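You operate a simulated robot arm through the tools that you are given. There is no shell and no other tool.

Carry out the task below with a simulated robot arm. There is one attempt and no reset: what you move stays moved.

TASK
Put things in order on the white table. At the end: the bare red cone from the white table stands where the blue fitting stood; the blue fitting from the white table stands where the small grey cone stood; the white label bundle (marked "TRAVEL") from the white table stands on top of the brown tape roll; the small grey cone from the white table stands where the white label bundle stood; whatever was shut is shut again. Leave all else as you found it, and nothing knocked over.

The check looks at the end state, three seconds after you hand in, the way a careful person would. Anything else that was tipped, shoved, dropped, spilled or broken makes it a failure.

THE ROBOT
A 6-joint arm with a two-finger parallel gripper, fixed in place. Base frame: the origin is at the foot of the arm, x ahead of it, y to its left, z up; the work surface is at about z = 0.839. Lengths are in m, angles in rad, forces in N, time in s.
With the tool pointing down near the work surface it reaches from about 0.34 to 0.76 m from the base axis. Its first joint turns from -1.152 to 1.152 rad. Payload 2.45 kg.
Tool frame: the origin (TCP) lies between the finger pads and is the grasp point; the fingertips stand 0.024 m ahead of it; z points along the fingers, y is the line along which they close. The gripper opens to 0.068 m. The fingers are 0.017 m wide and 0.01 m thick; the gripper's body (0.04 by 0.07 m) begins 0.041 m behind the TCP.
Orientation is told as [roll, pitch, yaw] about the base's x, y, z axes, in that order, counted from this pose: with the fingers straight down and closing along the base's y, the tool's x points along the base's -x, its y along +y and its z along -z.

THE INTERFACE
- The arm moves only by the tool move_arm. Its argument "moves" is a list of rows, each a list of 7 numbers: the finger opening in m, from 0 to 0.068, then the shift along the tool's x, y, z in m, then the turn, a rotation vector about the tool's x, y, z in rad. In form: [[hand, x, y, z, wx, wy, wz], ...]. A call has 1 to 20 rows; each row shifts and turns the commanded pose from where the row before left it, along the tool's axes as they then stand. Each row takes 0.2 s and may step no farther than 0.05 m and 0.15 rad from the row before; otherwise, or with a gripper value out of range, the whole call is refused. A pose out of reach is approached as far as the arm can. The call stops where the force on the tool passes 40 N (or 10 N more than at its start, if that is more) or the arm is blocked; 0.2 s more then pass. Each finger travels about 0.108 m/s and halts on what it meets, pressing with about 33 N; the grip force reading is that of the motor and also rises with nothing between the fingers. The clock runs only during rows and for 0.2 s after the last one: add rows that do not move to give the fingers time. It gives the time, the measured TCP pose, the force on the tool (base axes), the opening and the grip force at its end, in the units of the frame above (readings bear some noise), with the torque about the TCP (base axes, N m) and any sound that the robot's microphone picked up.
- Cameras (640 x 400 px; columns grow to the right, rows downward): "scene" is fixed at [0.1621, 0.4141, 1.4503]; the picture's right is [-0.78, -0.62, 0.00], its down [-0.44, 0.55, -0.71] and it looks along [0.44, -0.56, -0.70] (base axes); focal length 322 px, centre (320, 200). "wrist" rides on the gripper at [0.084, 0.011, -0.075] in the tool frame; the picture's right is [-0.13, 0.99, 0.00], its down [-0.60, -0.08, -0.79] and it looks along [-0.79, -0.10, 0.61] (tool axes); focal length 251 px, centre (320, 200). There is no depth. A picture from a camera that has moved, and an enlarged one, comes with that camera's place and axes in the base frame and with its lens.
- grab_frame(camera): a new picture of that camera. No time passes.
- close_up(camera, box): a new picture of the part [left, top, right, bottom] of that camera's present view, enlarged. No time passes.
- job_done(): hands the job in; it is judged then, once.

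Nothing tells you positions but the pictures and the camera data. Unless the task says otherwise, let go and move clear before handing in.

The tools are called after "Call:" by a JSON object that holds its "name" and its "arguments". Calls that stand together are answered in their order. move_arm: Moves the arm, as the interface text tells. Its arguments: {"type":"object","properties":{"moves":{"type":"array","items":{"type":"array","items":{"type":"number"}}}},"required":["moves"]} The other tools are called the same way: grab_frame (camera) takes a picture; close_up (camera, box) takes an enlarged picture of a part of a camera's view; job_done () hands the job in.

At the start:

```text
time_s: 0.0
position: [0.435, 0.0684, 1.0936]
tcp_rot: [0.0, -0.002, 0.002]
force: [0.5, -0.4, 0.3]
wrist_torque: [0.0, 0.03, 0.03]
grip_width: 0.0678
finger_force: 0.0
```

scene: 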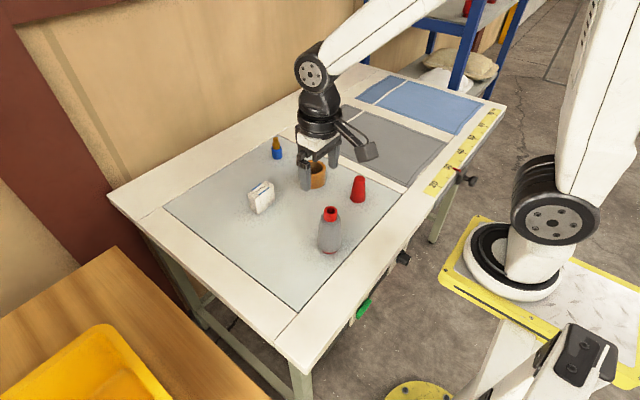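
wrist: 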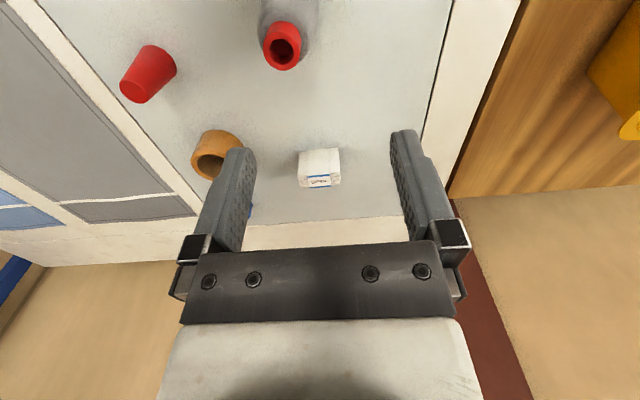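

I see a white table with a blue fitting, a brown tape roll, a white label bundle, a red cone, and a grey cone-like object with a red top. I'll look closer before moving.

Call:
{"name": "close_up", "arguments": {"camera": "scene", "box": [230, 120, 390, 220]}}

Call:
{"name": "close_up", "arguments": {"camera": "scene", "box": [290, 165, 418, 265]}}

Call:
{"name": "close_up", "arguments": {"camera": "wrist", "box": [100, 0, 420, 200]}}

```text
4.00 times, centred on (310, 170) of scene
camera zoom: at [0.1621, 0.4141, 1.4503], right [-0.78, -0.62, 0.0], down [-0.44, 0.55, -0.71], along [0.44, -0.56, -0.7], focal length 1288 px, centre (360, 320)
```

zoom: 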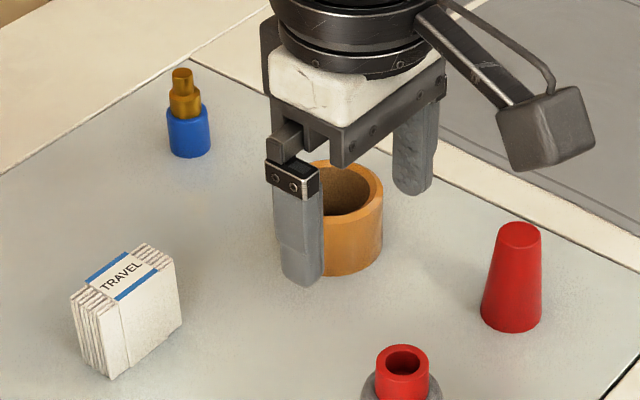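

```text
4.00 times, centred on (354, 215) of scene
camera zoom: at [0.1621, 0.4141, 1.4503], right [-0.78, -0.62, 0.0], down [-0.44, 0.55, -0.71], along [0.44, -0.56, -0.7], focal length 1288 px, centre (184, 140)
```

zoom: 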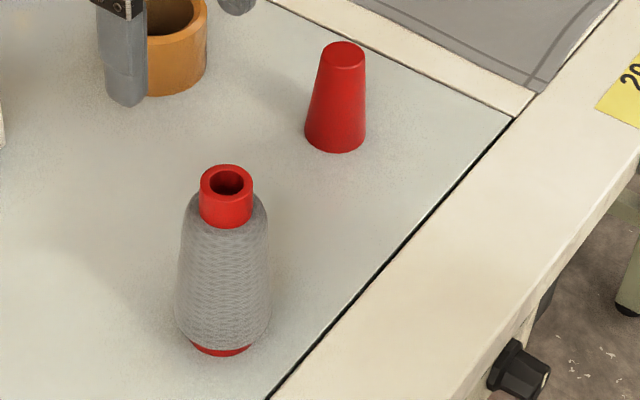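

```text
2.00 times, centred on (260, 100) of wrist
camera zoom: at [0.3518, 0.0792, 1.168], right [0.13, 0.99, 0.0], down [0.6, -0.08, 0.79], along [0.79, -0.1, -0.61], focal length 503 px, centre (440, 400)
```

zoom: 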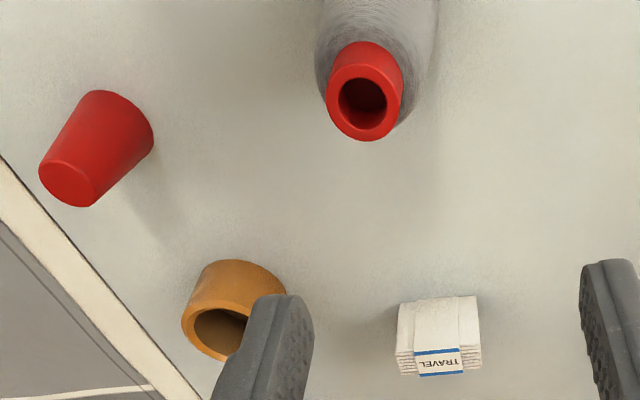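

I can see the grey thread cone near (0.43, 0.04), the red cone near (0.47, -0.14), the fitting near (0.77, -0.14) and the bundle near (0.66, 0.04). The gripper partly hides the tape roll, so I'll move the arm aside first to get a clear view.

Call:
{"name": "move_arm", "arguments": {"moves": [[0.068, 0, -0.04, -0.02, 0, 0, 0], [0.068, 0, -0.045, -0.01, 0, 0, 0], [0.068, 0, -0.05, 0, 0, 0, 0], [0.068, 0, -0.05, 0, 0, 0, 0], [0.068, 0, -0.05, 0, 0, 0, 0], [0.068, 0, -0.05, 0, 0, 0, 0], [0.068, 0, -0.05, 0, 0, 0, 0], [0.068, 0, -0.03, 0, 0, 0, 0]]}}

Call:
{"name": "grab_frame", "arguments": {"camera": "scene"}}

Call:
{"name": "grab_frame", "arguments": {"camera": "wrist"}}

```text
time_s: 1.8
position: [0.4353, -0.2966, 1.1229]
tcp_rot: [-0.001, 0.0, 0.002]
force: [0.0, 0.2, 1.0]
wrist_torque: [-0.03, -0.04, -0.03]
grip_width: 0.0678
finger_force: 0.0
```

```text
taken
```

scene: 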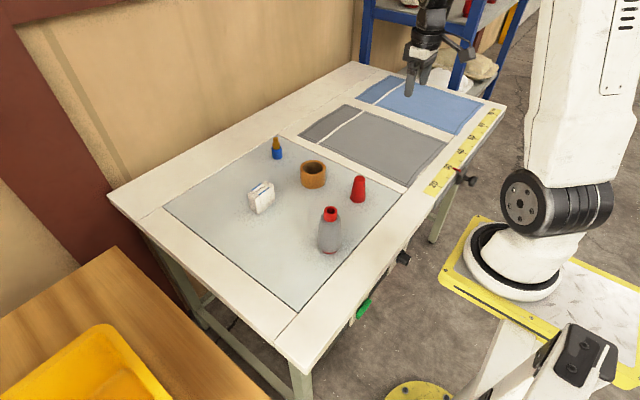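

```text
taken
camera wrist: at [0.3509, -0.286, 1.197], right [0.13, 0.99, 0.0], down [0.6, -0.08, 0.79], along [0.79, -0.1, -0.61], focal length 251 px, centre (320, 200)
```

wrist: 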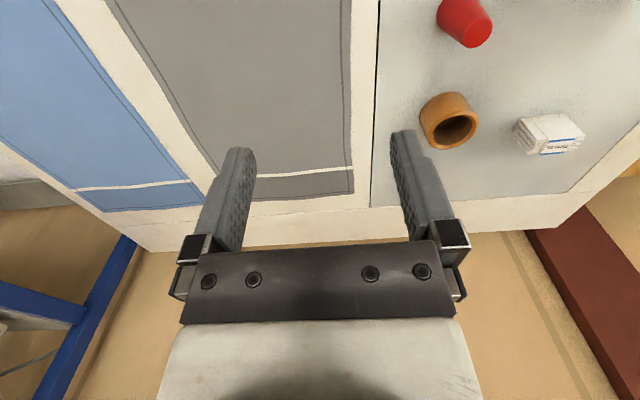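

Now all five objects are in clear view: blue fitting, tape roll, bundle, red cone and grey cone. I'll take enlarged views of each to work out positions.

Call:
{"name": "close_up", "arguments": {"camera": "scene", "box": [264, 132, 328, 172]}}

Call:
{"name": "close_up", "arguments": {"camera": "scene", "box": [280, 150, 344, 190]}}

Call:
{"name": "close_up", "arguments": {"camera": "scene", "box": [230, 178, 294, 218]}}

Call:
{"name": "close_up", "arguments": {"camera": "scene", "box": [280, 200, 376, 260]}}

Call:
{"name": "close_up", "arguments": {"camera": "scene", "box": [328, 170, 392, 210]}}

```text
10.00 times, centred on (296, 152) of scene
camera zoom: at [0.1621, 0.414, 1.4503], right [-0.78, -0.62, 0.0], down [-0.44, 0.55, -0.71], along [0.44, -0.56, -0.7], focal length 3219 px, centre (560, 680)
```

zoom: 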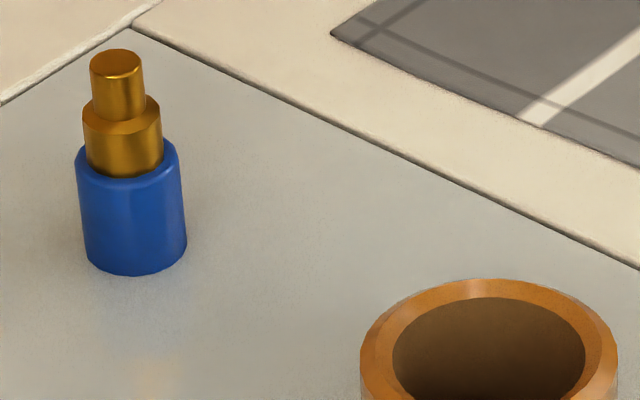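

```text
10.00 times, centred on (312, 170) of scene
camera zoom: at [0.1621, 0.414, 1.4503], right [-0.78, -0.62, 0.0], down [-0.44, 0.55, -0.71], along [0.44, -0.56, -0.7], focal length 3219 px, centre (400, 500)
```

zoom: 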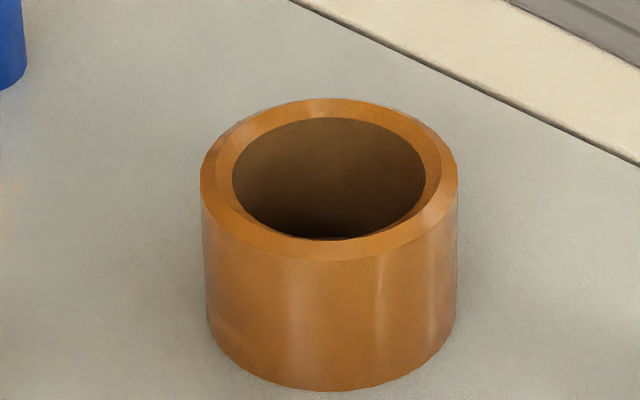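

```text
10.00 times, centred on (262, 198) of scene
camera zoom: at [0.1621, 0.414, 1.4503], right [-0.78, -0.62, 0.0], down [-0.44, 0.55, -0.71], along [0.44, -0.56, -0.7], focal length 3219 px, centre (900, 220)
```

zoom: 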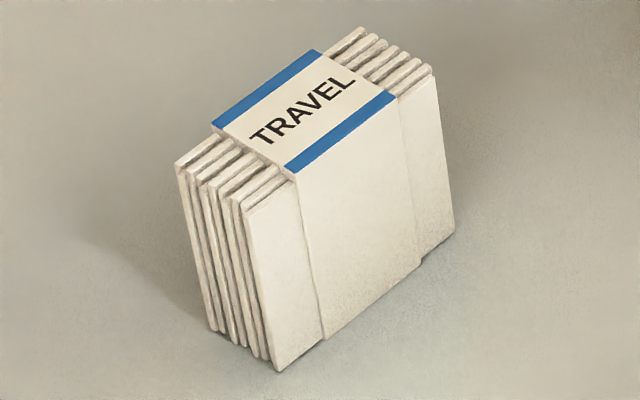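

```text
6.67 times, centred on (328, 230) of scene
camera zoom: at [0.1621, 0.414, 1.4503], right [-0.78, -0.62, 0.0], down [-0.44, 0.55, -0.71], along [0.44, -0.56, -0.7], focal length 2146 px, centre (267, 0)
```

zoom: 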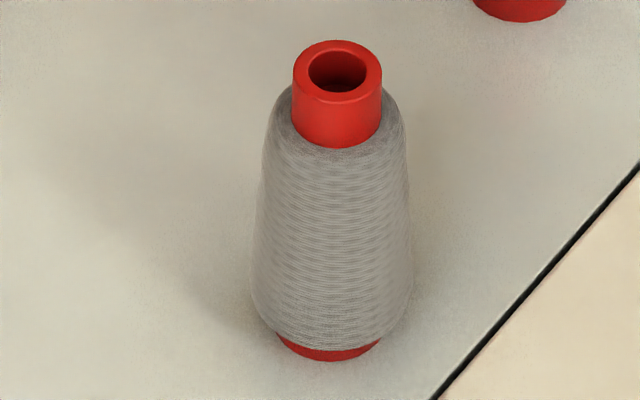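

```text
10.00 times, centred on (360, 190) of scene
camera zoom: at [0.1621, 0.414, 1.4503], right [-0.78, -0.62, 0.0], down [-0.44, 0.55, -0.71], along [0.44, -0.56, -0.7], focal length 3219 px, centre (-80, 300)
```

zoom: 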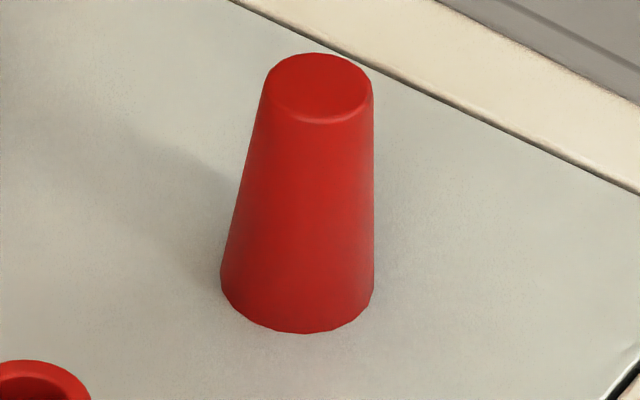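

The objects sit roughly at: fitting (0.772, -0.140), tape roll (0.612, -0.120), bundle (0.651, 0.040), grey cone (0.434, 0.037), red cone (0.472, -0.141). I'll check these against enlarged wrist views before touching anything.

Call:
{"name": "close_up", "arguments": {"camera": "wrist", "box": [410, 80, 490, 130]}}

Call:
{"name": "close_up", "arguments": {"camera": "wrist", "box": [505, 100, 601, 160]}}

Call:
{"name": "close_up", "arguments": {"camera": "wrist", "box": [380, 100, 600, 240]}}

```text
8.00 times, centred on (450, 105) of wrist
camera zoom: at [0.3509, -0.286, 1.197], right [0.13, 0.99, 0.0], down [0.6, -0.08, 0.79], along [0.79, -0.1, -0.61], focal length 2012 px, centre (-720, 960)
```

zoom: 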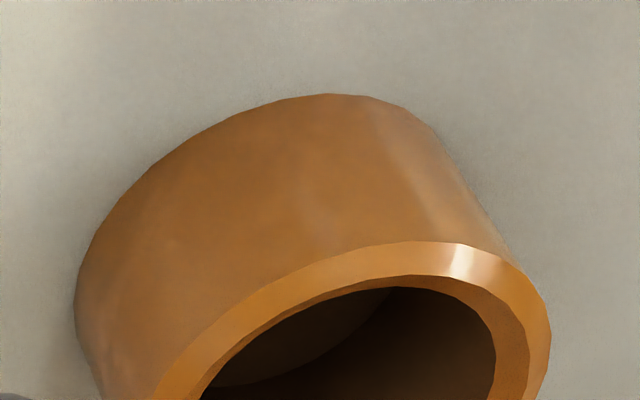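

```text
6.67 times, centred on (553, 130) of wrist
camera zoom: at [0.3509, -0.286, 1.197], right [0.13, 0.99, 0.0], down [0.6, -0.08, 0.79], along [0.79, -0.1, -0.61], focal length 1676 px, centre (-1233, 667)
```

zoom: 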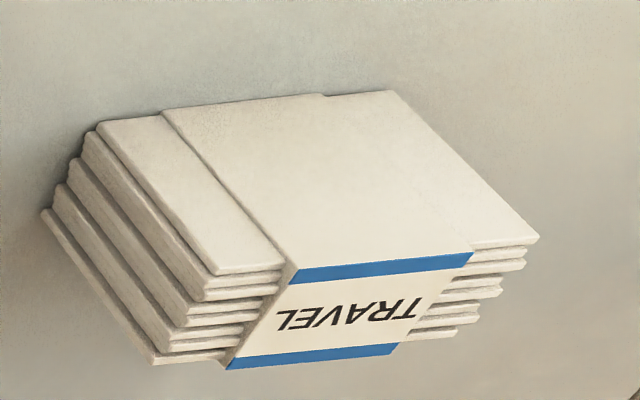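

```text
2.86 times, centred on (490, 170) of wrist
camera zoom: at [0.3509, -0.286, 1.197], right [0.13, 0.99, 0.0], down [0.6, -0.08, 0.79], along [0.79, -0.1, -0.61], focal length 718 px, centre (-166, 286)
```

zoom: 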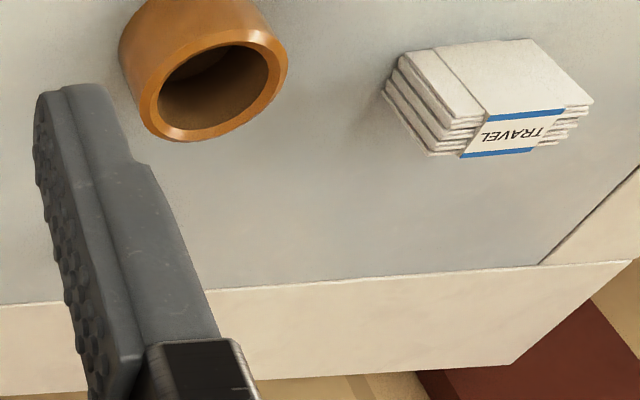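

The wrist view agrees with the scene view to about a millimetre, and the bundle is square to the axes with its 25 mm side along x. I'll go above it and turn the gripper a quarter turn so it closes along x.

Call:
{"name": "move_arm", "arguments": {"moves": [[0.068, -0.02397, 0.03746, 0, 0, 0, 0], [0.068, -0.02397, 0.03746, 0, 0, 0, 0], [0.068, -0.02397, 0.03746, 0, 0, 0, 0], [0.068, -0.02397, 0.03746, 0, 0, 0, 0], [0.068, -0.02397, 0.03746, 0, 0, 0, 0], [0.068, -0.02397, 0.03746, 0, 0, 0, 0], [0.068, -0.02397, 0.03746, 0, 0, 0, 0], [0.068, -0.02397, 0.03746, 0, 0, 0, 0], [0.068, -0.02397, 0.03746, 0, 0, 0, 0]]}}

Call:
{"name": "move_arm", "arguments": {"moves": [[0.068, 0, 0, 0, 0, 0, 0.1428], [0.068, 0, 0, 0, 0, 0, 0.1428], [0.068, 0, 0, 0, 0, 0, 0.1428], [0.068, 0, 0, 0, 0, 0, 0.1428], [0.068, 0, 0, 0, 0, 0, 0.1428], [0.068, 0, 0, 0, 0, 0, 0.1428], [0.068, 0, 0, 0, 0, 0, 0.1428], [0.068, 0, 0, 0, 0, 0, 0.1428], [0.068, 0, 0, 0, 0, 0, 0.1428], [0.068, 0, 0, 0, 0, 0, 0.1428], [0.068, 0, 0, 0, 0, 0, 0.1428], [0.068, 0, 0, 0, 0, 0, 0]]}}

Call:
{"name": "grab_frame", "arguments": {"camera": "wrist"}}

Call:
{"name": "grab_frame", "arguments": {"camera": "scene"}}

```text
time_s: 3.8
position: [0.6511, 0.0421, 1.1235]
tcp_rot: [0.0, -0.001, 0.0]
force: [0.1, 0.1, 0.5]
wrist_torque: [0.0, 0.03, 0.03]
grip_width: 0.0681
finger_force: 0.0
```

```text
time_s: 6.4
position: [0.6524, 0.0407, 1.1233]
tcp_rot: [0.001, 0.0, -1.573]
force: [-0.4, -0.1, -0.1]
wrist_torque: [0.01, 0.01, 0.01]
grip_width: 0.0678
finger_force: 0.0
```

```text
taken
camera wrist: at [0.663, 0.1247, 1.1982], right [0.99, -0.13, 0.0], down [-0.08, -0.6, 0.79], along [-0.1, -0.79, -0.61], focal length 251 px, centre (320, 200)
```

wrist: 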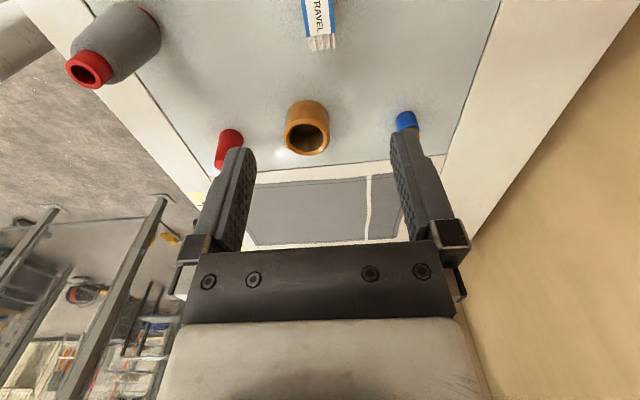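

```text
taken
```

scene: 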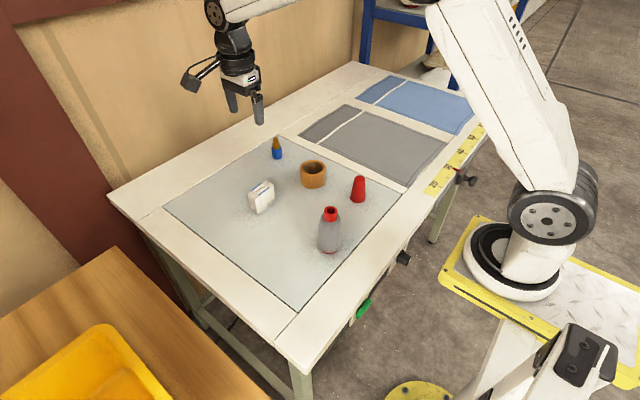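

The gripper is turned and sits above the bundle. Before going down, I'll use this view to check the tape roll, fitting and cone positions.

Call:
{"name": "close_up", "arguments": {"camera": "wrist", "box": [267, 90, 347, 140]}}

Call:
{"name": "close_up", "arguments": {"camera": "wrist", "box": [380, 100, 444, 140]}}

Call:
{"name": "close_up", "arguments": {"camera": "wrist", "box": [190, 115, 270, 165]}}

Call:
{"name": "close_up", "arguments": {"camera": "wrist", "box": [50, 0, 178, 100]}}

```text
8.00 times, centred on (307, 115) of wrist
camera zoom: at [0.663, 0.1247, 1.1982], right [0.99, -0.13, 0.0], down [-0.08, -0.6, 0.79], along [-0.1, -0.79, -0.61], focal length 2012 px, centre (424, 880)
```

zoom: 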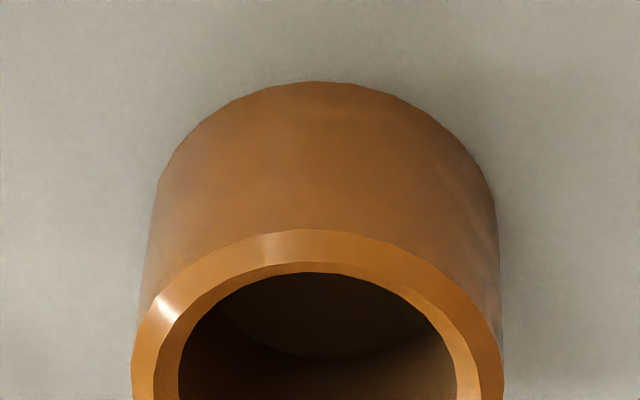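

```text
10.00 times, centred on (412, 120) of wrist
camera zoom: at [0.663, 0.1247, 1.1982], right [0.99, -0.13, 0.0], down [-0.08, -0.6, 0.79], along [-0.1, -0.79, -0.61], focal length 2514 px, centre (-600, 1000)
```

zoom: 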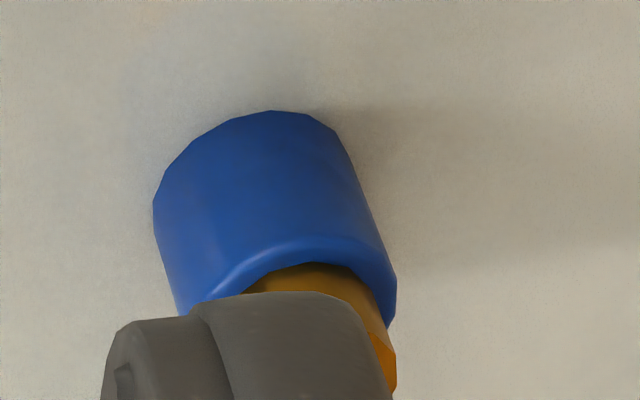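

```text
8.00 times, centred on (230, 140) of wrist
camera zoom: at [0.663, 0.1247, 1.1982], right [0.99, -0.13, 0.0], down [-0.08, -0.6, 0.79], along [-0.1, -0.79, -0.61], focal length 2012 px, centre (1040, 680)
```

zoom: 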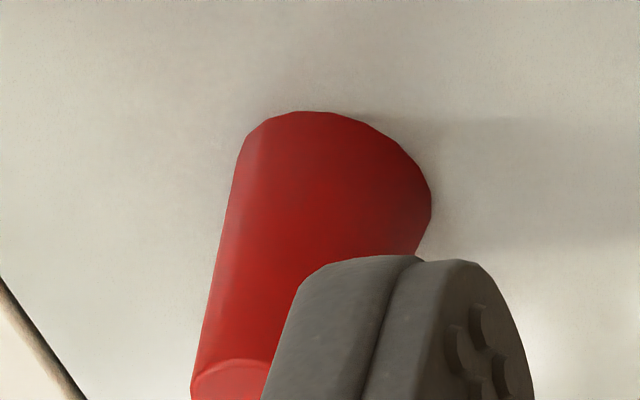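

```text
4.00 times, centred on (114, 50) of wrist
camera zoom: at [0.663, 0.1247, 1.1982], right [0.99, -0.13, 0.0], down [-0.08, -0.6, 0.79], along [-0.1, -0.79, -0.61], focal length 1006 px, centre (1144, 800)
```

zoom: 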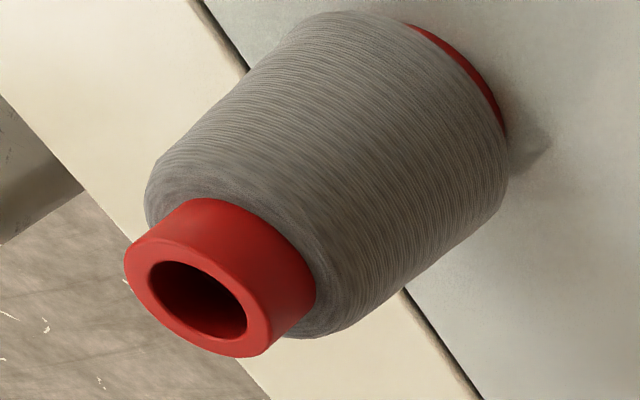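

The wrist view puts the tape roll near (0.610, -0.122), which is close enough to the scene estimate. I'll lower over the bundle with the fingers open and stop before closing.

Call:
{"name": "move_arm", "arguments": {"moves": [[0.068, 0, 0, 0.045, 0, 0, 0], [0.068, 0, 0, 0.045, 0, 0, 0], [0.068, 0, 0, 0.045, 0, 0, 0], [0.068, 0, 0, 0.035, 0, 0, 0], [0.068, 0, 0, 0.025, 0, 0, 0], [0.068, 0, 0, 0, 0, 0, 0]]}}

Call:
{"name": "close_up", "arguments": {"camera": "scene", "box": [200, 140, 328, 220]}}

Call:
{"name": "grab_frame", "arguments": {"camera": "wrist"}}

```text
time_s: 7.8
position: [0.6523, 0.0412, 0.9287]
tcp_rot: [-0.001, 0.0, -1.571]
force: [0.3, 0.1, -0.4]
wrist_torque: [0.01, 0.02, 0.01]
grip_width: 0.0679
finger_force: 0.0
```

```text
5.00 times, centred on (264, 180) of scene
camera zoom: at [0.1621, 0.4141, 1.4503], right [-0.78, -0.62, 0.0], down [-0.44, 0.55, -0.71], along [0.44, -0.56, -0.7], focal length 1610 px, centre (600, 300)
```

zoom: 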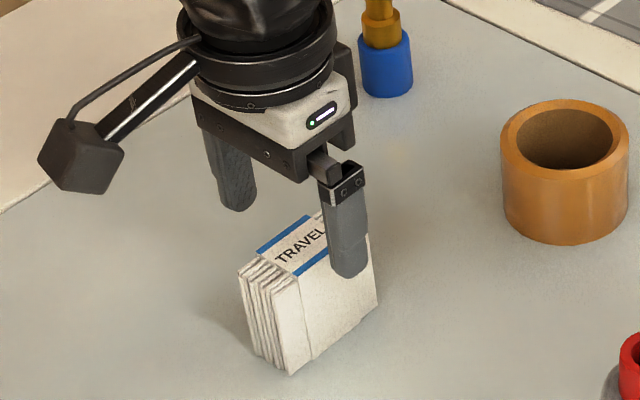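

```text
taken
camera wrist: at [0.6631, 0.1256, 1.0037], right [0.99, -0.13, 0.0], down [-0.08, -0.6, 0.79], along [-0.1, -0.79, -0.61], focal length 251 px, centre (320, 200)
```

wrist: 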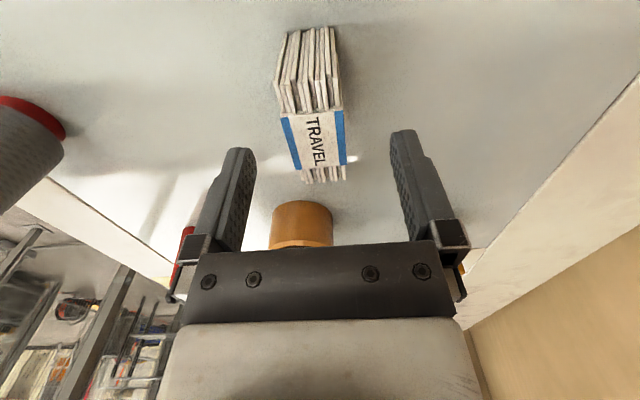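

The fingers straddle the bundle cleanly. I'll go the rest of the way down and close gently on the band.

Call:
{"name": "move_arm", "arguments": {"moves": [[0.068, 0, -0.0015, 0.025, 0, 0, 0], [0.068, 0, 0, 0.025, 0, 0, 0], [0.068, 0, 0, 0, 0, 0, 0], [0.05, 0, 0, 0, 0, 0, 0], [0.036, 0, 0, 0, 0, 0, 0], [0.03, 0, 0, 0, 0, 0, 0], [0.024, 0, 0, 0, 0, 0, 0], [0.02, 0, 0, 0, 0, 0, 0], [0.02, 0, 0, 0, 0, 0, 0]]}}

Call:
{"name": "close_up", "arguments": {"camera": "scene", "box": [200, 140, 328, 220]}}

```text
time_s: 9.8
position: [0.6491, 0.0427, 0.8788]
tcp_rot: [-0.001, -0.001, -1.57]
force: [-0.5, 1.3, 0.4]
wrist_torque: [-0.02, 0.01, 0.0]
grip_width: 0.029
finger_force: 32.9
```

```text
5.00 times, centred on (264, 180) of scene
camera zoom: at [0.1621, 0.4141, 1.4503], right [-0.78, -0.62, 0.0], down [-0.44, 0.55, -0.71], along [0.44, -0.56, -0.7], focal length 1610 px, centre (600, 300)
```

zoom: 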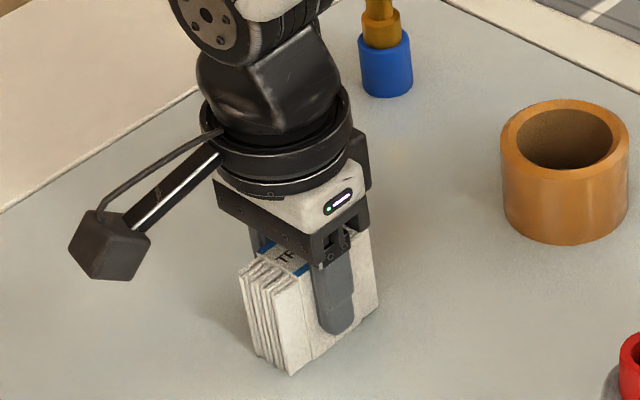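

The bundle is held at 29 mm width. I'll lift it clear and carry it over the tape roll, then check the alignment before lowering.

Call:
{"name": "move_arm", "arguments": {"moves": [[0.02, 0, 0, -0.02, 0, 0, 0], [0.02, 0, 0, -0.035, 0, 0, 0], [0.02, 0, 0, -0.04, 0, 0, 0], [0.02, -0.0404, -0.0099, 0, 0, 0, 0], [0.02, -0.0404, -0.0099, 0, 0, 0, 0], [0.02, -0.0404, -0.0099, 0, 0, 0, 0], [0.02, -0.0404, -0.0099, 0, 0, 0, 0], [0.02, 0, 0, 0, 0, 0, 0], [0.02, 0, 0, 0, 0, 0, 0]]}}

Call:
{"name": "close_up", "arguments": {"camera": "scene", "box": [248, 110, 376, 190]}}

Call:
{"name": "grab_frame", "arguments": {"camera": "wrist"}}

```text
time_s: 11.8
position: [0.6103, -0.1209, 0.973]
tcp_rot: [0.0, 0.0, -1.571]
force: [0.1, -0.2, -0.8]
wrist_torque: [0.02, -0.02, 0.01]
grip_width: 0.0295
finger_force: 33.1
```

```text
5.00 times, centred on (312, 150) of scene
camera zoom: at [0.1621, 0.414, 1.4503], right [-0.78, -0.62, 0.0], down [-0.44, 0.55, -0.71], along [0.44, -0.56, -0.7], focal length 1610 px, centre (360, 450)
```

zoom: 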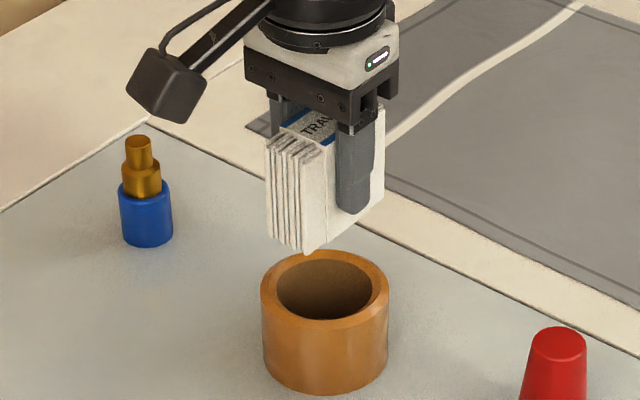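

```text
taken
camera wrist: at [0.6212, -0.0374, 1.0486], right [0.99, -0.13, 0.0], down [-0.08, -0.6, 0.79], along [-0.1, -0.79, -0.61], focal length 251 px, centre (320, 200)
```

wrist: 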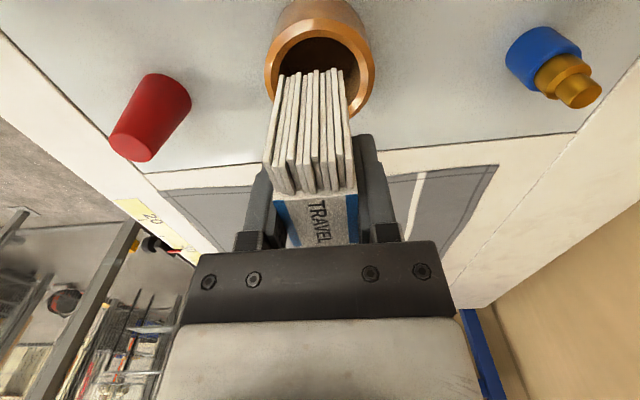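

The bundle hangs roughly centred over the roll. I'll enlarge the wrist view to check the overlap before lowering.

Call:
{"name": "close_up", "arguments": {"camera": "wrist", "box": [248, 0, 408, 100]}}

Call:
{"name": "close_up", "arguments": {"camera": "wrist", "box": [250, 60, 410, 160]}}

```text
4.00 times, centred on (328, 50) of wrist
camera zoom: at [0.6212, -0.0374, 1.0486], right [0.99, -0.13, 0.0], down [-0.08, -0.6, 0.79], along [-0.1, -0.79, -0.61], focal length 1006 px, centre (288, 800)
```

zoom: 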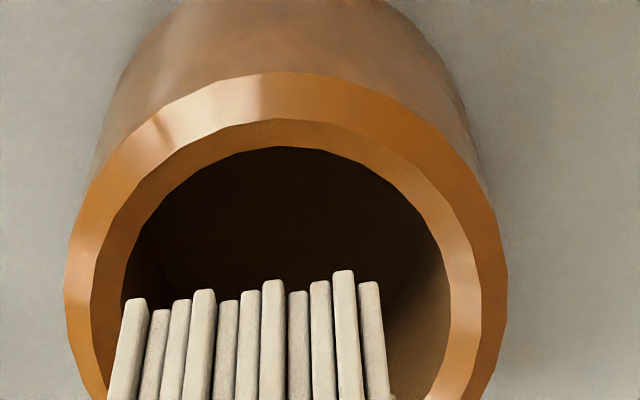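

```text
4.00 times, centred on (330, 110) of wrist
camera zoom: at [0.6212, -0.0374, 1.0486], right [0.99, -0.13, 0.0], down [-0.08, -0.6, 0.79], along [-0.1, -0.79, -0.61], focal length 1006 px, centre (280, 560)
```

zoom: 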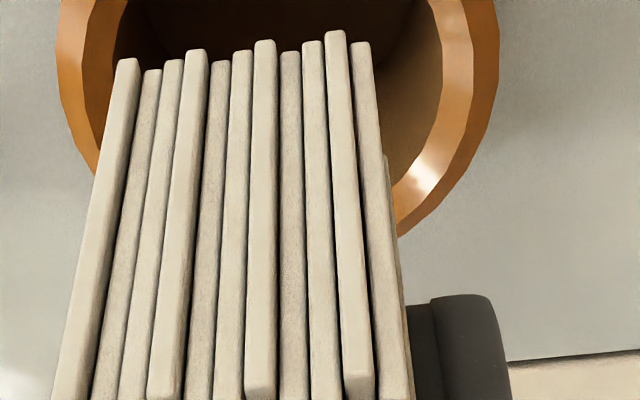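

The bundle is about 3 mm too far toward -y relative to the ring's centre. I'll correct that and lower to just above the roll.

Call:
{"name": "move_arm", "arguments": {"moves": [[0.02, 0.003, 0, 0, 0, 0, 0], [0.02, 0, 0, 0.02, 0, 0, 0], [0.02, 0, 0, 0.015, 0, 0, 0], [0.02, 0, 0, 0.006, 0, 0, 0], [0.02, 0, 0, 0, 0, 0, 0]]}}

Call:
{"name": "close_up", "arguments": {"camera": "scene", "box": [272, 130, 352, 180]}}

Call:
{"name": "close_up", "arguments": {"camera": "wrist", "box": [248, 0, 408, 100]}}

```text
time_s: 13.0
position: [0.6099, -0.1174, 0.9319]
tcp_rot: [0.0, 0.0, -1.571]
force: [1.0, -0.4, -0.1]
wrist_torque: [0.02, 0.01, 0.0]
grip_width: 0.0292
finger_force: 32.8
```

```text
8.00 times, centred on (312, 155) of scene
camera zoom: at [0.1621, 0.4141, 1.4503], right [-0.78, -0.62, 0.0], down [-0.44, 0.55, -0.71], along [0.44, -0.56, -0.7], focal length 2575 px, centre (384, 560)
```

zoom: 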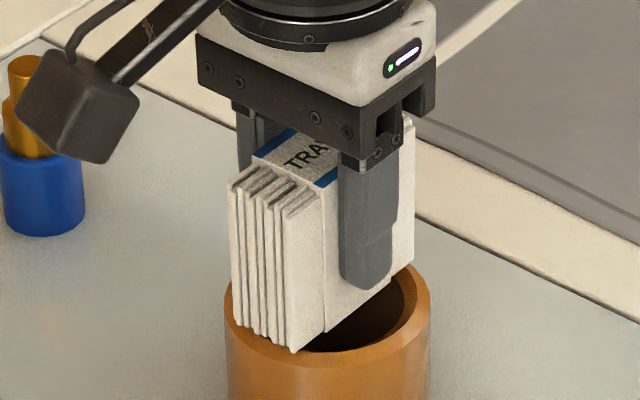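

```text
4.00 times, centred on (328, 50) of wrist
camera zoom: at [0.6217, -0.0337, 1.0067], right [0.99, -0.13, 0.0], down [-0.08, -0.6, 0.79], along [-0.1, -0.79, -0.61], focal length 1006 px, centre (288, 800)
```

zoom: 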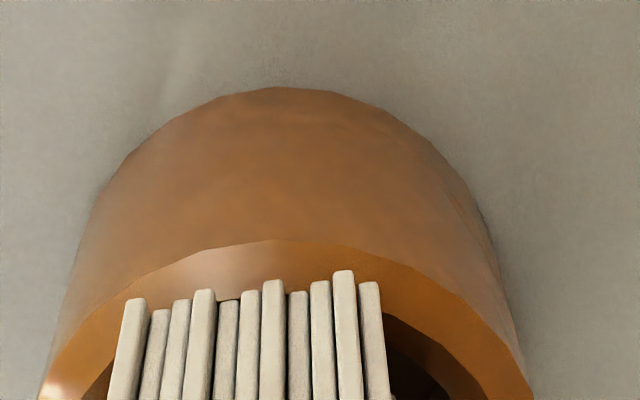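

The bundle is now centred over the ring to within about 2 mm in both cameras. I'll lower it the last few millimetres and watch the force.

Call:
{"name": "move_arm", "arguments": {"moves": [[0.02, 0, 0, 0.002, 0, 0, 0], [0.02, 0, 0, 0.002, 0, 0, 0], [0.02, 0, 0, 0, 0, 0, 0]]}}

Call:
{"name": "close_up", "arguments": {"camera": "scene", "box": [280, 145, 344, 185]}}

```text
time_s: 13.8
position: [0.611, -0.1165, 0.928]
tcp_rot: [-0.001, 0.001, -1.57]
force: [-0.6, -0.3, -0.2]
wrist_torque: [-0.02, 0.03, -0.01]
grip_width: 0.0294
finger_force: 33.2
```

```text
10.00 times, centred on (312, 165) of scene
camera zoom: at [0.1621, 0.4141, 1.4503], right [-0.78, -0.62, 0.0], down [-0.44, 0.55, -0.71], along [0.44, -0.56, -0.7], focal length 3219 px, centre (400, 550)
```

zoom: 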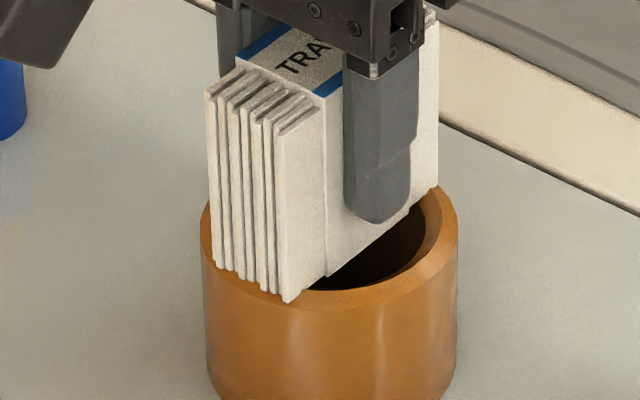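

Still no contact force, and the bundle is a millimetre or so above the rim. I'll continue down in small steps.

Call:
{"name": "move_arm", "arguments": {"moves": [[0.02, 0, 0, 0.0015, 0, 0, 0], [0.02, 0, 0, 0, 0, 0, 0]]}}

Call:
{"name": "move_arm", "arguments": {"moves": [[0.02, 0, 0, 0.001, 0, 0, 0], [0.02, 0, 0, 0, 0, 0, 0]]}}

```text
time_s: 14.4
position: [0.6108, -0.1162, 0.9254]
tcp_rot: [0.001, -0.001, -1.571]
force: [-1.5, -0.6, 5.0]
wrist_torque: [-0.07, 0.08, -0.02]
grip_width: 0.0292
finger_force: 33.2
```

```text
time_s: 15.0
position: [0.6113, -0.1182, 0.9272]
tcp_rot: [0.002, 0.0, -1.572]
force: [-4.5, 0.1, 15.4]
wrist_torque: [-0.15, 0.26, -0.08]
grip_width: 0.0292
finger_force: 33.0
```

The bundle is now resting on the roll with upward force on the tool. I'll ease off a millimetre and open the fingers slowly.

Call:
{"name": "move_arm", "arguments": {"moves": [[0.02, 0, 0, -0.001, 0, 0, 0], [0.028, 0, 0, 0, 0, 0, 0], [0.031, 0, 0, 0, 0, 0, 0], [0.036, 0, 0, 0, 0, 0, 0], [0.045, 0, 0, 0, 0, 0, 0], [0.055, 0, 0, 0, 0, 0, 0], [0.055, 0, 0, 0, 0, 0, 0]]}}

Call:
{"name": "close_up", "arguments": {"camera": "scene", "box": [280, 145, 344, 185]}}

```text
time_s: 16.6
position: [0.6113, -0.1164, 0.9262]
tcp_rot: [-0.001, 0.0, -1.572]
force: [0.0, 0.2, 0.1]
wrist_torque: [0.0, 0.0, -0.02]
grip_width: 0.0549
finger_force: 0.1
```

```text
10.00 times, centred on (312, 165) of scene
camera zoom: at [0.1621, 0.4141, 1.4503], right [-0.78, -0.62, 0.0], down [-0.44, 0.55, -0.71], along [0.44, -0.56, -0.7], focal length 3219 px, centre (400, 550)
```

zoom: 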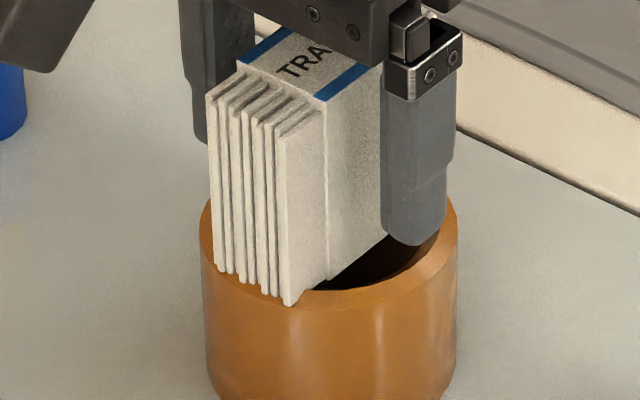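

The bundle stands on its own on the roll. I'll raise straight up and move over the grey cone.

Call:
{"name": "move_arm", "arguments": {"moves": [[0.055, 0, 0, -0.02, 0, 0, 0], [0.06, 0, 0, -0.04, 0, 0, 0], [0.068, 0, 0, -0.045, 0, 0, 0], [0.068, 0, 0, -0.045, 0, 0, 0], [0.068, 0.0308, -0.0354, 0, 0, 0, 0], [0.068, 0.0308, -0.0354, 0, 0, 0, 0], [0.068, 0.0308, -0.0354, 0, 0, 0, 0], [0.068, 0.0308, -0.0354, 0, 0, 0, 0], [0.068, 0.0308, -0.0354, 0, 0, 0, 0], [0.068, 0, 0, 0, 0, 0, 0]]}}

Call:
{"name": "grab_frame", "arguments": {"camera": "wrist"}}

Call:
{"name": "grab_frame", "arguments": {"camera": "scene"}}

```text
time_s: 18.8
position: [0.4348, 0.036, 1.0763]
tcp_rot: [0.001, 0.0, -1.571]
force: [-0.1, 0.1, 1.0]
wrist_torque: [-0.02, -0.02, 0.01]
grip_width: 0.0683
finger_force: 0.1
```

```text
taken
camera wrist: at [0.4456, 0.1206, 1.1513], right [0.99, -0.13, 0.0], down [-0.08, -0.6, 0.79], along [-0.1, -0.79, -0.61], focal length 251 px, centre (320, 200)
```

wrist: 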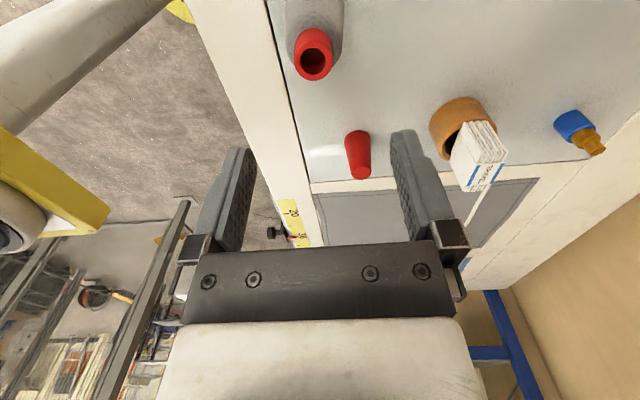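

```text
taken
```

scene: 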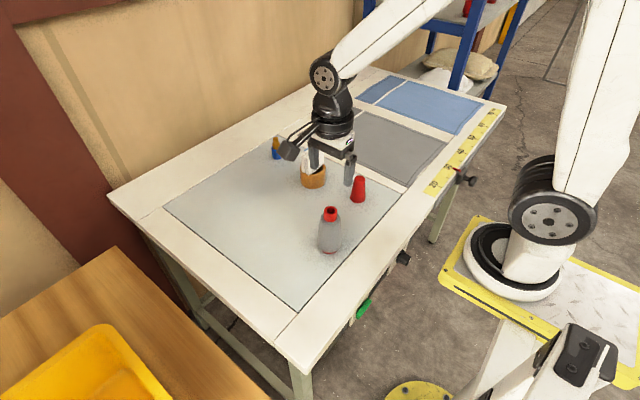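

The gripper is above the grey cone's neck. I'll enlarge the wrist view to centre on it.

Call:
{"name": "close_up", "arguments": {"camera": "wrist", "box": [250, 0, 378, 80]}}

Call:
{"name": "close_up", "arguments": {"camera": "scene", "box": [232, 120, 360, 200]}}

```text
5.00 times, centred on (314, 40) of wrist
camera zoom: at [0.4456, 0.1206, 1.1513], right [0.99, -0.13, 0.0], down [-0.08, -0.6, 0.79], along [-0.1, -0.79, -0.61], focal length 1257 px, centre (350, 1000)
```

zoom: 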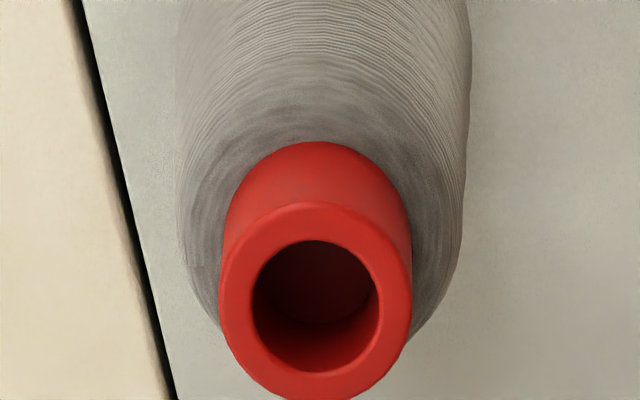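

```text
5.00 times, centred on (296, 160) of scene
camera zoom: at [0.1621, 0.4141, 1.4503], right [-0.78, -0.62, 0.0], down [-0.44, 0.55, -0.71], along [0.44, -0.56, -0.7], focal length 1610 px, centre (440, 400)
```

zoom: 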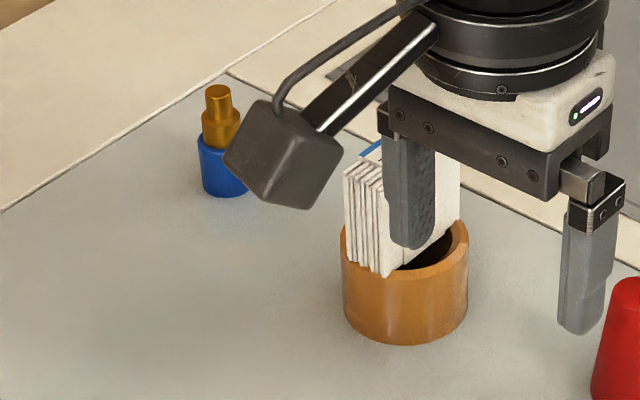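

The wrist view puts the neck at about (0.430, 0.038), 28 mm wide, exposed from roughly z 0.944 to 0.960. I'll centre on it and lower so the fingertips stop just above the thread.

Call:
{"name": "move_arm", "arguments": {"moves": [[0.068, 0.0015, -0.004, 0.03, 0, 0, 0], [0.068, 0, 0, 0.03, 0, 0, 0], [0.068, 0, 0, 0.025, 0, 0, 0], [0.068, 0, 0, 0.015, 0, 0, 0], [0.068, 0, 0, 0, 0, 0, 0]]}}

Call:
{"name": "close_up", "arguments": {"camera": "scene", "box": [280, 170, 376, 230]}}

Call:
{"name": "grab_frame", "arguments": {"camera": "wrist"}}

```text
time_s: 20.0
position: [0.429, 0.0376, 0.9764]
tcp_rot: [0.001, -0.001, -1.57]
force: [-0.7, 0.4, 0.6]
wrist_torque: [0.04, 0.0, 0.01]
grip_width: 0.068
finger_force: 0.0
```

```text
6.67 times, centred on (328, 200) of scene
camera zoom: at [0.1621, 0.4141, 1.4503], right [-0.78, -0.62, 0.0], down [-0.44, 0.55, -0.71], along [0.44, -0.56, -0.7], focal length 2146 px, centre (267, 200)
```

zoom: 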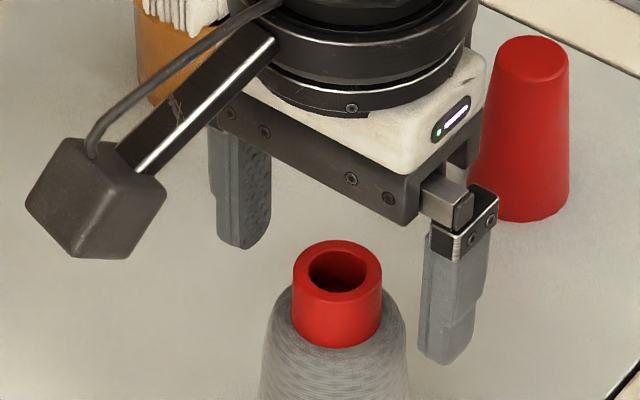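

```text
taken
camera wrist: at [0.4408, 0.1212, 1.0508], right [0.99, -0.13, 0.0], down [-0.08, -0.6, 0.79], along [-0.1, -0.79, -0.61], focal length 251 px, centre (320, 200)
```

wrist: 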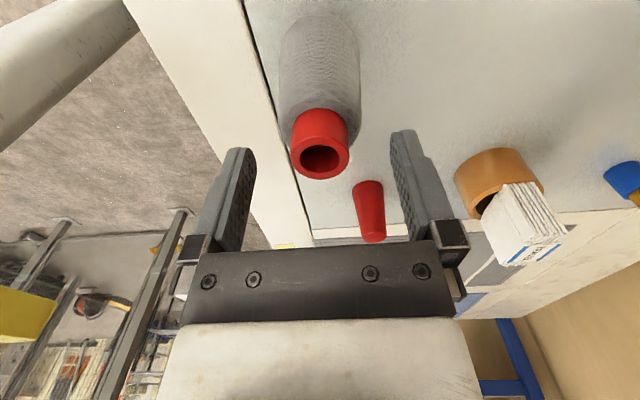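

The fingers straddle the neck, still a little high. I'll check centring with enlarged wrist views before going further.

Call:
{"name": "close_up", "arguments": {"camera": "wrist", "box": [256, 90, 384, 190]}}

Call:
{"name": "close_up", "arguments": {"camera": "wrist", "box": [180, 80, 460, 255]}}

```text
4.00 times, centred on (320, 140) of wrist
camera zoom: at [0.4408, 0.1212, 1.0508], right [0.99, -0.13, 0.0], down [-0.08, -0.6, 0.79], along [-0.1, -0.79, -0.61], focal length 1006 px, centre (320, 440)
```

zoom: 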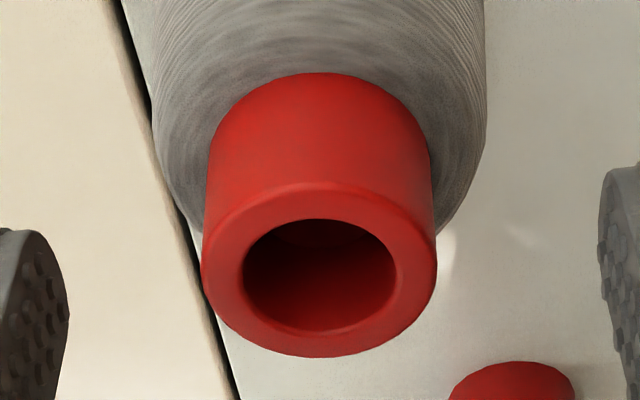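

```text
2.29 times, centred on (320, 168) of wrist
camera zoom: at [0.4408, 0.1212, 1.0508], right [0.99, -0.13, 0.0], down [-0.08, -0.6, 0.79], along [-0.1, -0.79, -0.61], focal length 575 px, centre (320, 274)
```

zoom: 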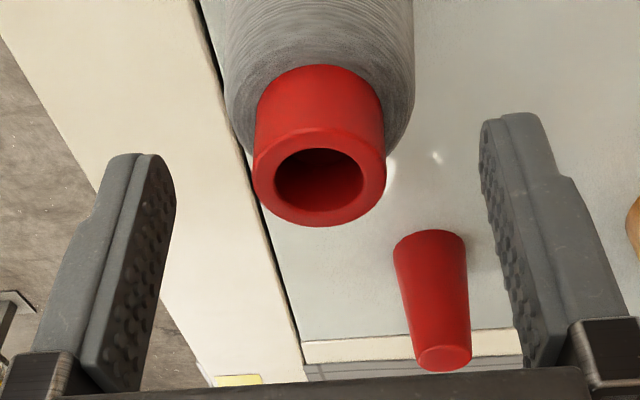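

The neck is centred between the fingers to within a millimetre. I'll go down the last 6 mm and close gently.

Call:
{"name": "move_arm", "arguments": {"moves": [[0.068, 0.0005, 0, 0.006, 0, 0, 0], [0.055, 0, 0, 0, 0, 0, 0], [0.042, 0, 0, 0, 0, 0, 0], [0.034, 0, 0, 0, 0, 0, 0], [0.028, 0, 0, 0, 0, 0, 0], [0.02, 0, 0, 0, 0, 0, 0], [0.015, 0, 0, 0, 0, 0, 0], [0.015, 0, 0, 0, 0, 0, 0]]}}

Call:
{"name": "close_up", "arguments": {"camera": "scene", "box": [280, 185, 376, 245]}}

```text
time_s: 21.8
position: [0.4297, 0.0384, 0.9692]
tcp_rot: [0.0, -0.001, -1.571]
force: [-1.4, -0.3, -0.5]
wrist_torque: [0.0, 0.01, 0.01]
grip_width: 0.0286
finger_force: 32.7
```

```text
6.67 times, centred on (328, 215) of scene
camera zoom: at [0.1621, 0.4141, 1.4503], right [-0.78, -0.62, 0.0], down [-0.44, 0.55, -0.71], along [0.44, -0.56, -0.7], focal length 2146 px, centre (267, 100)
```

zoom: 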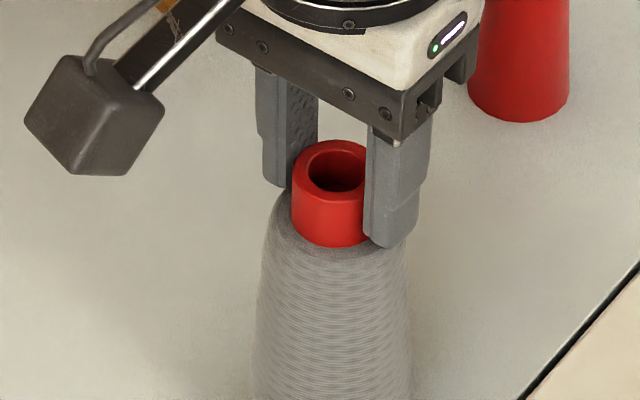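

The neck is gripped at 28.6 mm. I'll lift slowly and carry the grey cone to where the bundle stood, stopping above the table.

Call:
{"name": "move_arm", "arguments": {"moves": [[0.015, 0, 0, -0.005, 0, 0, 0], [0.015, 0, 0, -0.01, 0, 0, 0], [0.015, 0, 0, -0.02, 0, 0, 0], [0.015, 0, 0, -0.015, 0, 0, 0], [0.015, 0.00015, 0.0145, 0, 0, 0, 0], [0.015, 0.00015, 0.0265, 0, 0, 0, 0], [0.015, 0.00015, 0.0265, 0, 0, 0, 0], [0.015, 0.00015, 0.0265, 0, 0, 0, 0], [0.015, 0.00015, 0.0265, 0, 0, 0, 0], [0.015, 0.00015, 0.0265, 0, 0, 0, 0], [0.015, 0.00015, 0.0265, 0, 0, 0, 0], [0.015, 0.00015, 0.0265, 0, 0, 0, 0], [0.015, 0.0001, 0.0203, 0, 0, 0, 0], [0.015, 0, 0, 0, 0, 0, 0], [0.015, 0, 0, 0, 0, 0, 0]]}}

Call:
{"name": "close_up", "arguments": {"camera": "scene", "box": [200, 130, 328, 210]}}

Call:
{"name": "grab_frame", "arguments": {"camera": "wrist"}}

```text
time_s: 25.0
position: [0.6506, 0.0409, 1.0211]
tcp_rot: [0.0, 0.0, -1.572]
force: [-0.1, 0.4, -1.7]
wrist_torque: [0.0, -0.01, -0.02]
grip_width: 0.0286
finger_force: 33.0
```

```text
5.00 times, centred on (264, 170) of scene
camera zoom: at [0.1621, 0.4141, 1.4503], right [-0.78, -0.62, 0.0], down [-0.44, 0.55, -0.71], along [0.44, -0.56, -0.7], focal length 1610 px, centre (600, 350)
```

zoom: 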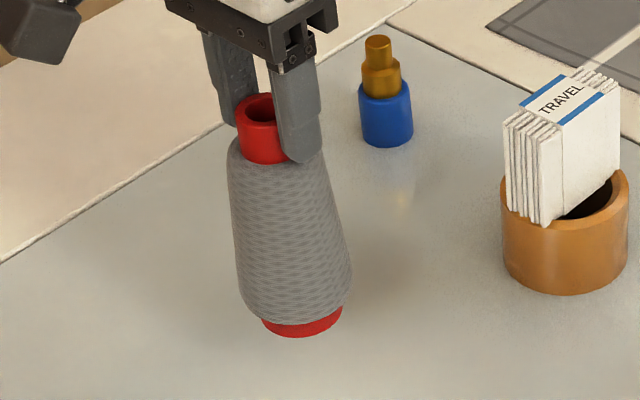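

```text
taken
camera wrist: at [0.6617, 0.1236, 1.0957], right [0.99, -0.13, 0.0], down [-0.08, -0.6, 0.79], along [-0.1, -0.79, -0.61], focal length 251 px, centre (320, 200)
```

wrist: 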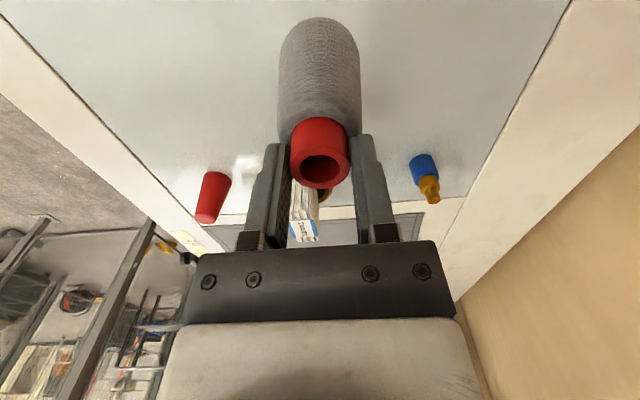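

The grey cone hangs upright over the old bundle spot, about (0.650, 0.040). I'll lower it to just above the table, then touch down in small steps.

Call:
{"name": "move_arm", "arguments": {"moves": [[0.015, 0, -0.001, 0.02, 0, 0, 0], [0.015, 0, 0, 0.02, 0, 0, 0], [0.015, 0, 0, 0.006, 0, 0, 0], [0.015, 0, 0, 0.002, 0, 0, 0], [0.015, 0, 0, 0, 0, 0, 0]]}}

Call:
{"name": "move_arm", "arguments": {"moves": [[0.015, 0, 0, 0.0015, 0, 0, 0], [0.015, 0, 0, 0, 0, 0, 0]]}}

```text
time_s: 26.2
position: [0.6495, 0.0396, 0.9726]
tcp_rot: [0.0, 0.0, -1.57]
force: [0.0, -0.2, -1.4]
wrist_torque: [-0.01, 0.02, 0.01]
grip_width: 0.0289
finger_force: 32.5
```

```text
time_s: 26.8
position: [0.6495, 0.0398, 0.9702]
tcp_rot: [-0.001, 0.0, -1.57]
force: [-0.3, 0.2, -1.1]
wrist_torque: [-0.02, 0.03, 0.0]
grip_width: 0.0286
finger_force: 33.3
```

No contact yet; the tool still carries the cone's weight. I'll continue in 1 mm steps.

Call:
{"name": "move_arm", "arguments": {"moves": [[0.015, 0, 0, 0.001, 0, 0, 0], [0.015, 0, 0, 0, 0, 0, 0]]}}

Call:
{"name": "move_arm", "arguments": {"moves": [[0.015, 0, 0, 0.0007, 0, 0, 0], [0.015, 0, 0, 0, 0, 0, 0]]}}

```text
time_s: 27.4
position: [0.6492, 0.0406, 0.9704]
tcp_rot: [0.0, 0.0, -1.57]
force: [-2.0, -0.5, 1.1]
wrist_torque: [-0.03, 0.08, 0.04]
grip_width: 0.0288
finger_force: 33.3
```

```text
time_s: 28.0
position: [0.6502, 0.0394, 0.97]
tcp_rot: [0.001, 0.002, -1.571]
force: [-3.0, 0.2, 9.2]
wrist_torque: [-0.03, 0.23, 0.07]
grip_width: 0.0287
finger_force: 33.3
```

The grey cone is on the table with about 9 N of contact. I'll ease off slightly, open slowly, and check that it stands before leaving.

Call:
{"name": "move_arm", "arguments": {"moves": [[0.015, 0, 0, -0.0005, 0, 0, 0], [0.026, 0, 0, 0, 0, 0, 0], [0.03, 0, 0, 0, 0, 0, 0], [0.034, 0, 0, 0, 0, 0, 0], [0.045, 0, 0, 0, 0, 0, 0], [0.06, 0, 0, 0, 0, 0, 0], [0.066, 0, 0, 0, 0, 0, 0]]}}

Call:
{"name": "close_up", "arguments": {"camera": "scene", "box": [200, 140, 328, 220]}}

```text
time_s: 29.6
position: [0.6492, 0.0386, 0.9708]
tcp_rot: [0.0, 0.0, -1.571]
force: [0.4, -0.7, 0.1]
wrist_torque: [0.02, -0.02, 0.02]
grip_width: 0.066
finger_force: 0.1
```

```text
5.00 times, centred on (264, 180) of scene
camera zoom: at [0.1621, 0.4141, 1.4503], right [-0.78, -0.62, 0.0], down [-0.44, 0.55, -0.71], along [0.44, -0.56, -0.7], focal length 1610 px, centre (600, 300)
```

zoom: 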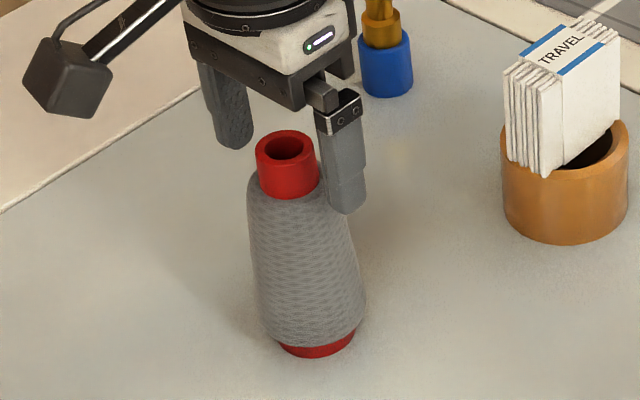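

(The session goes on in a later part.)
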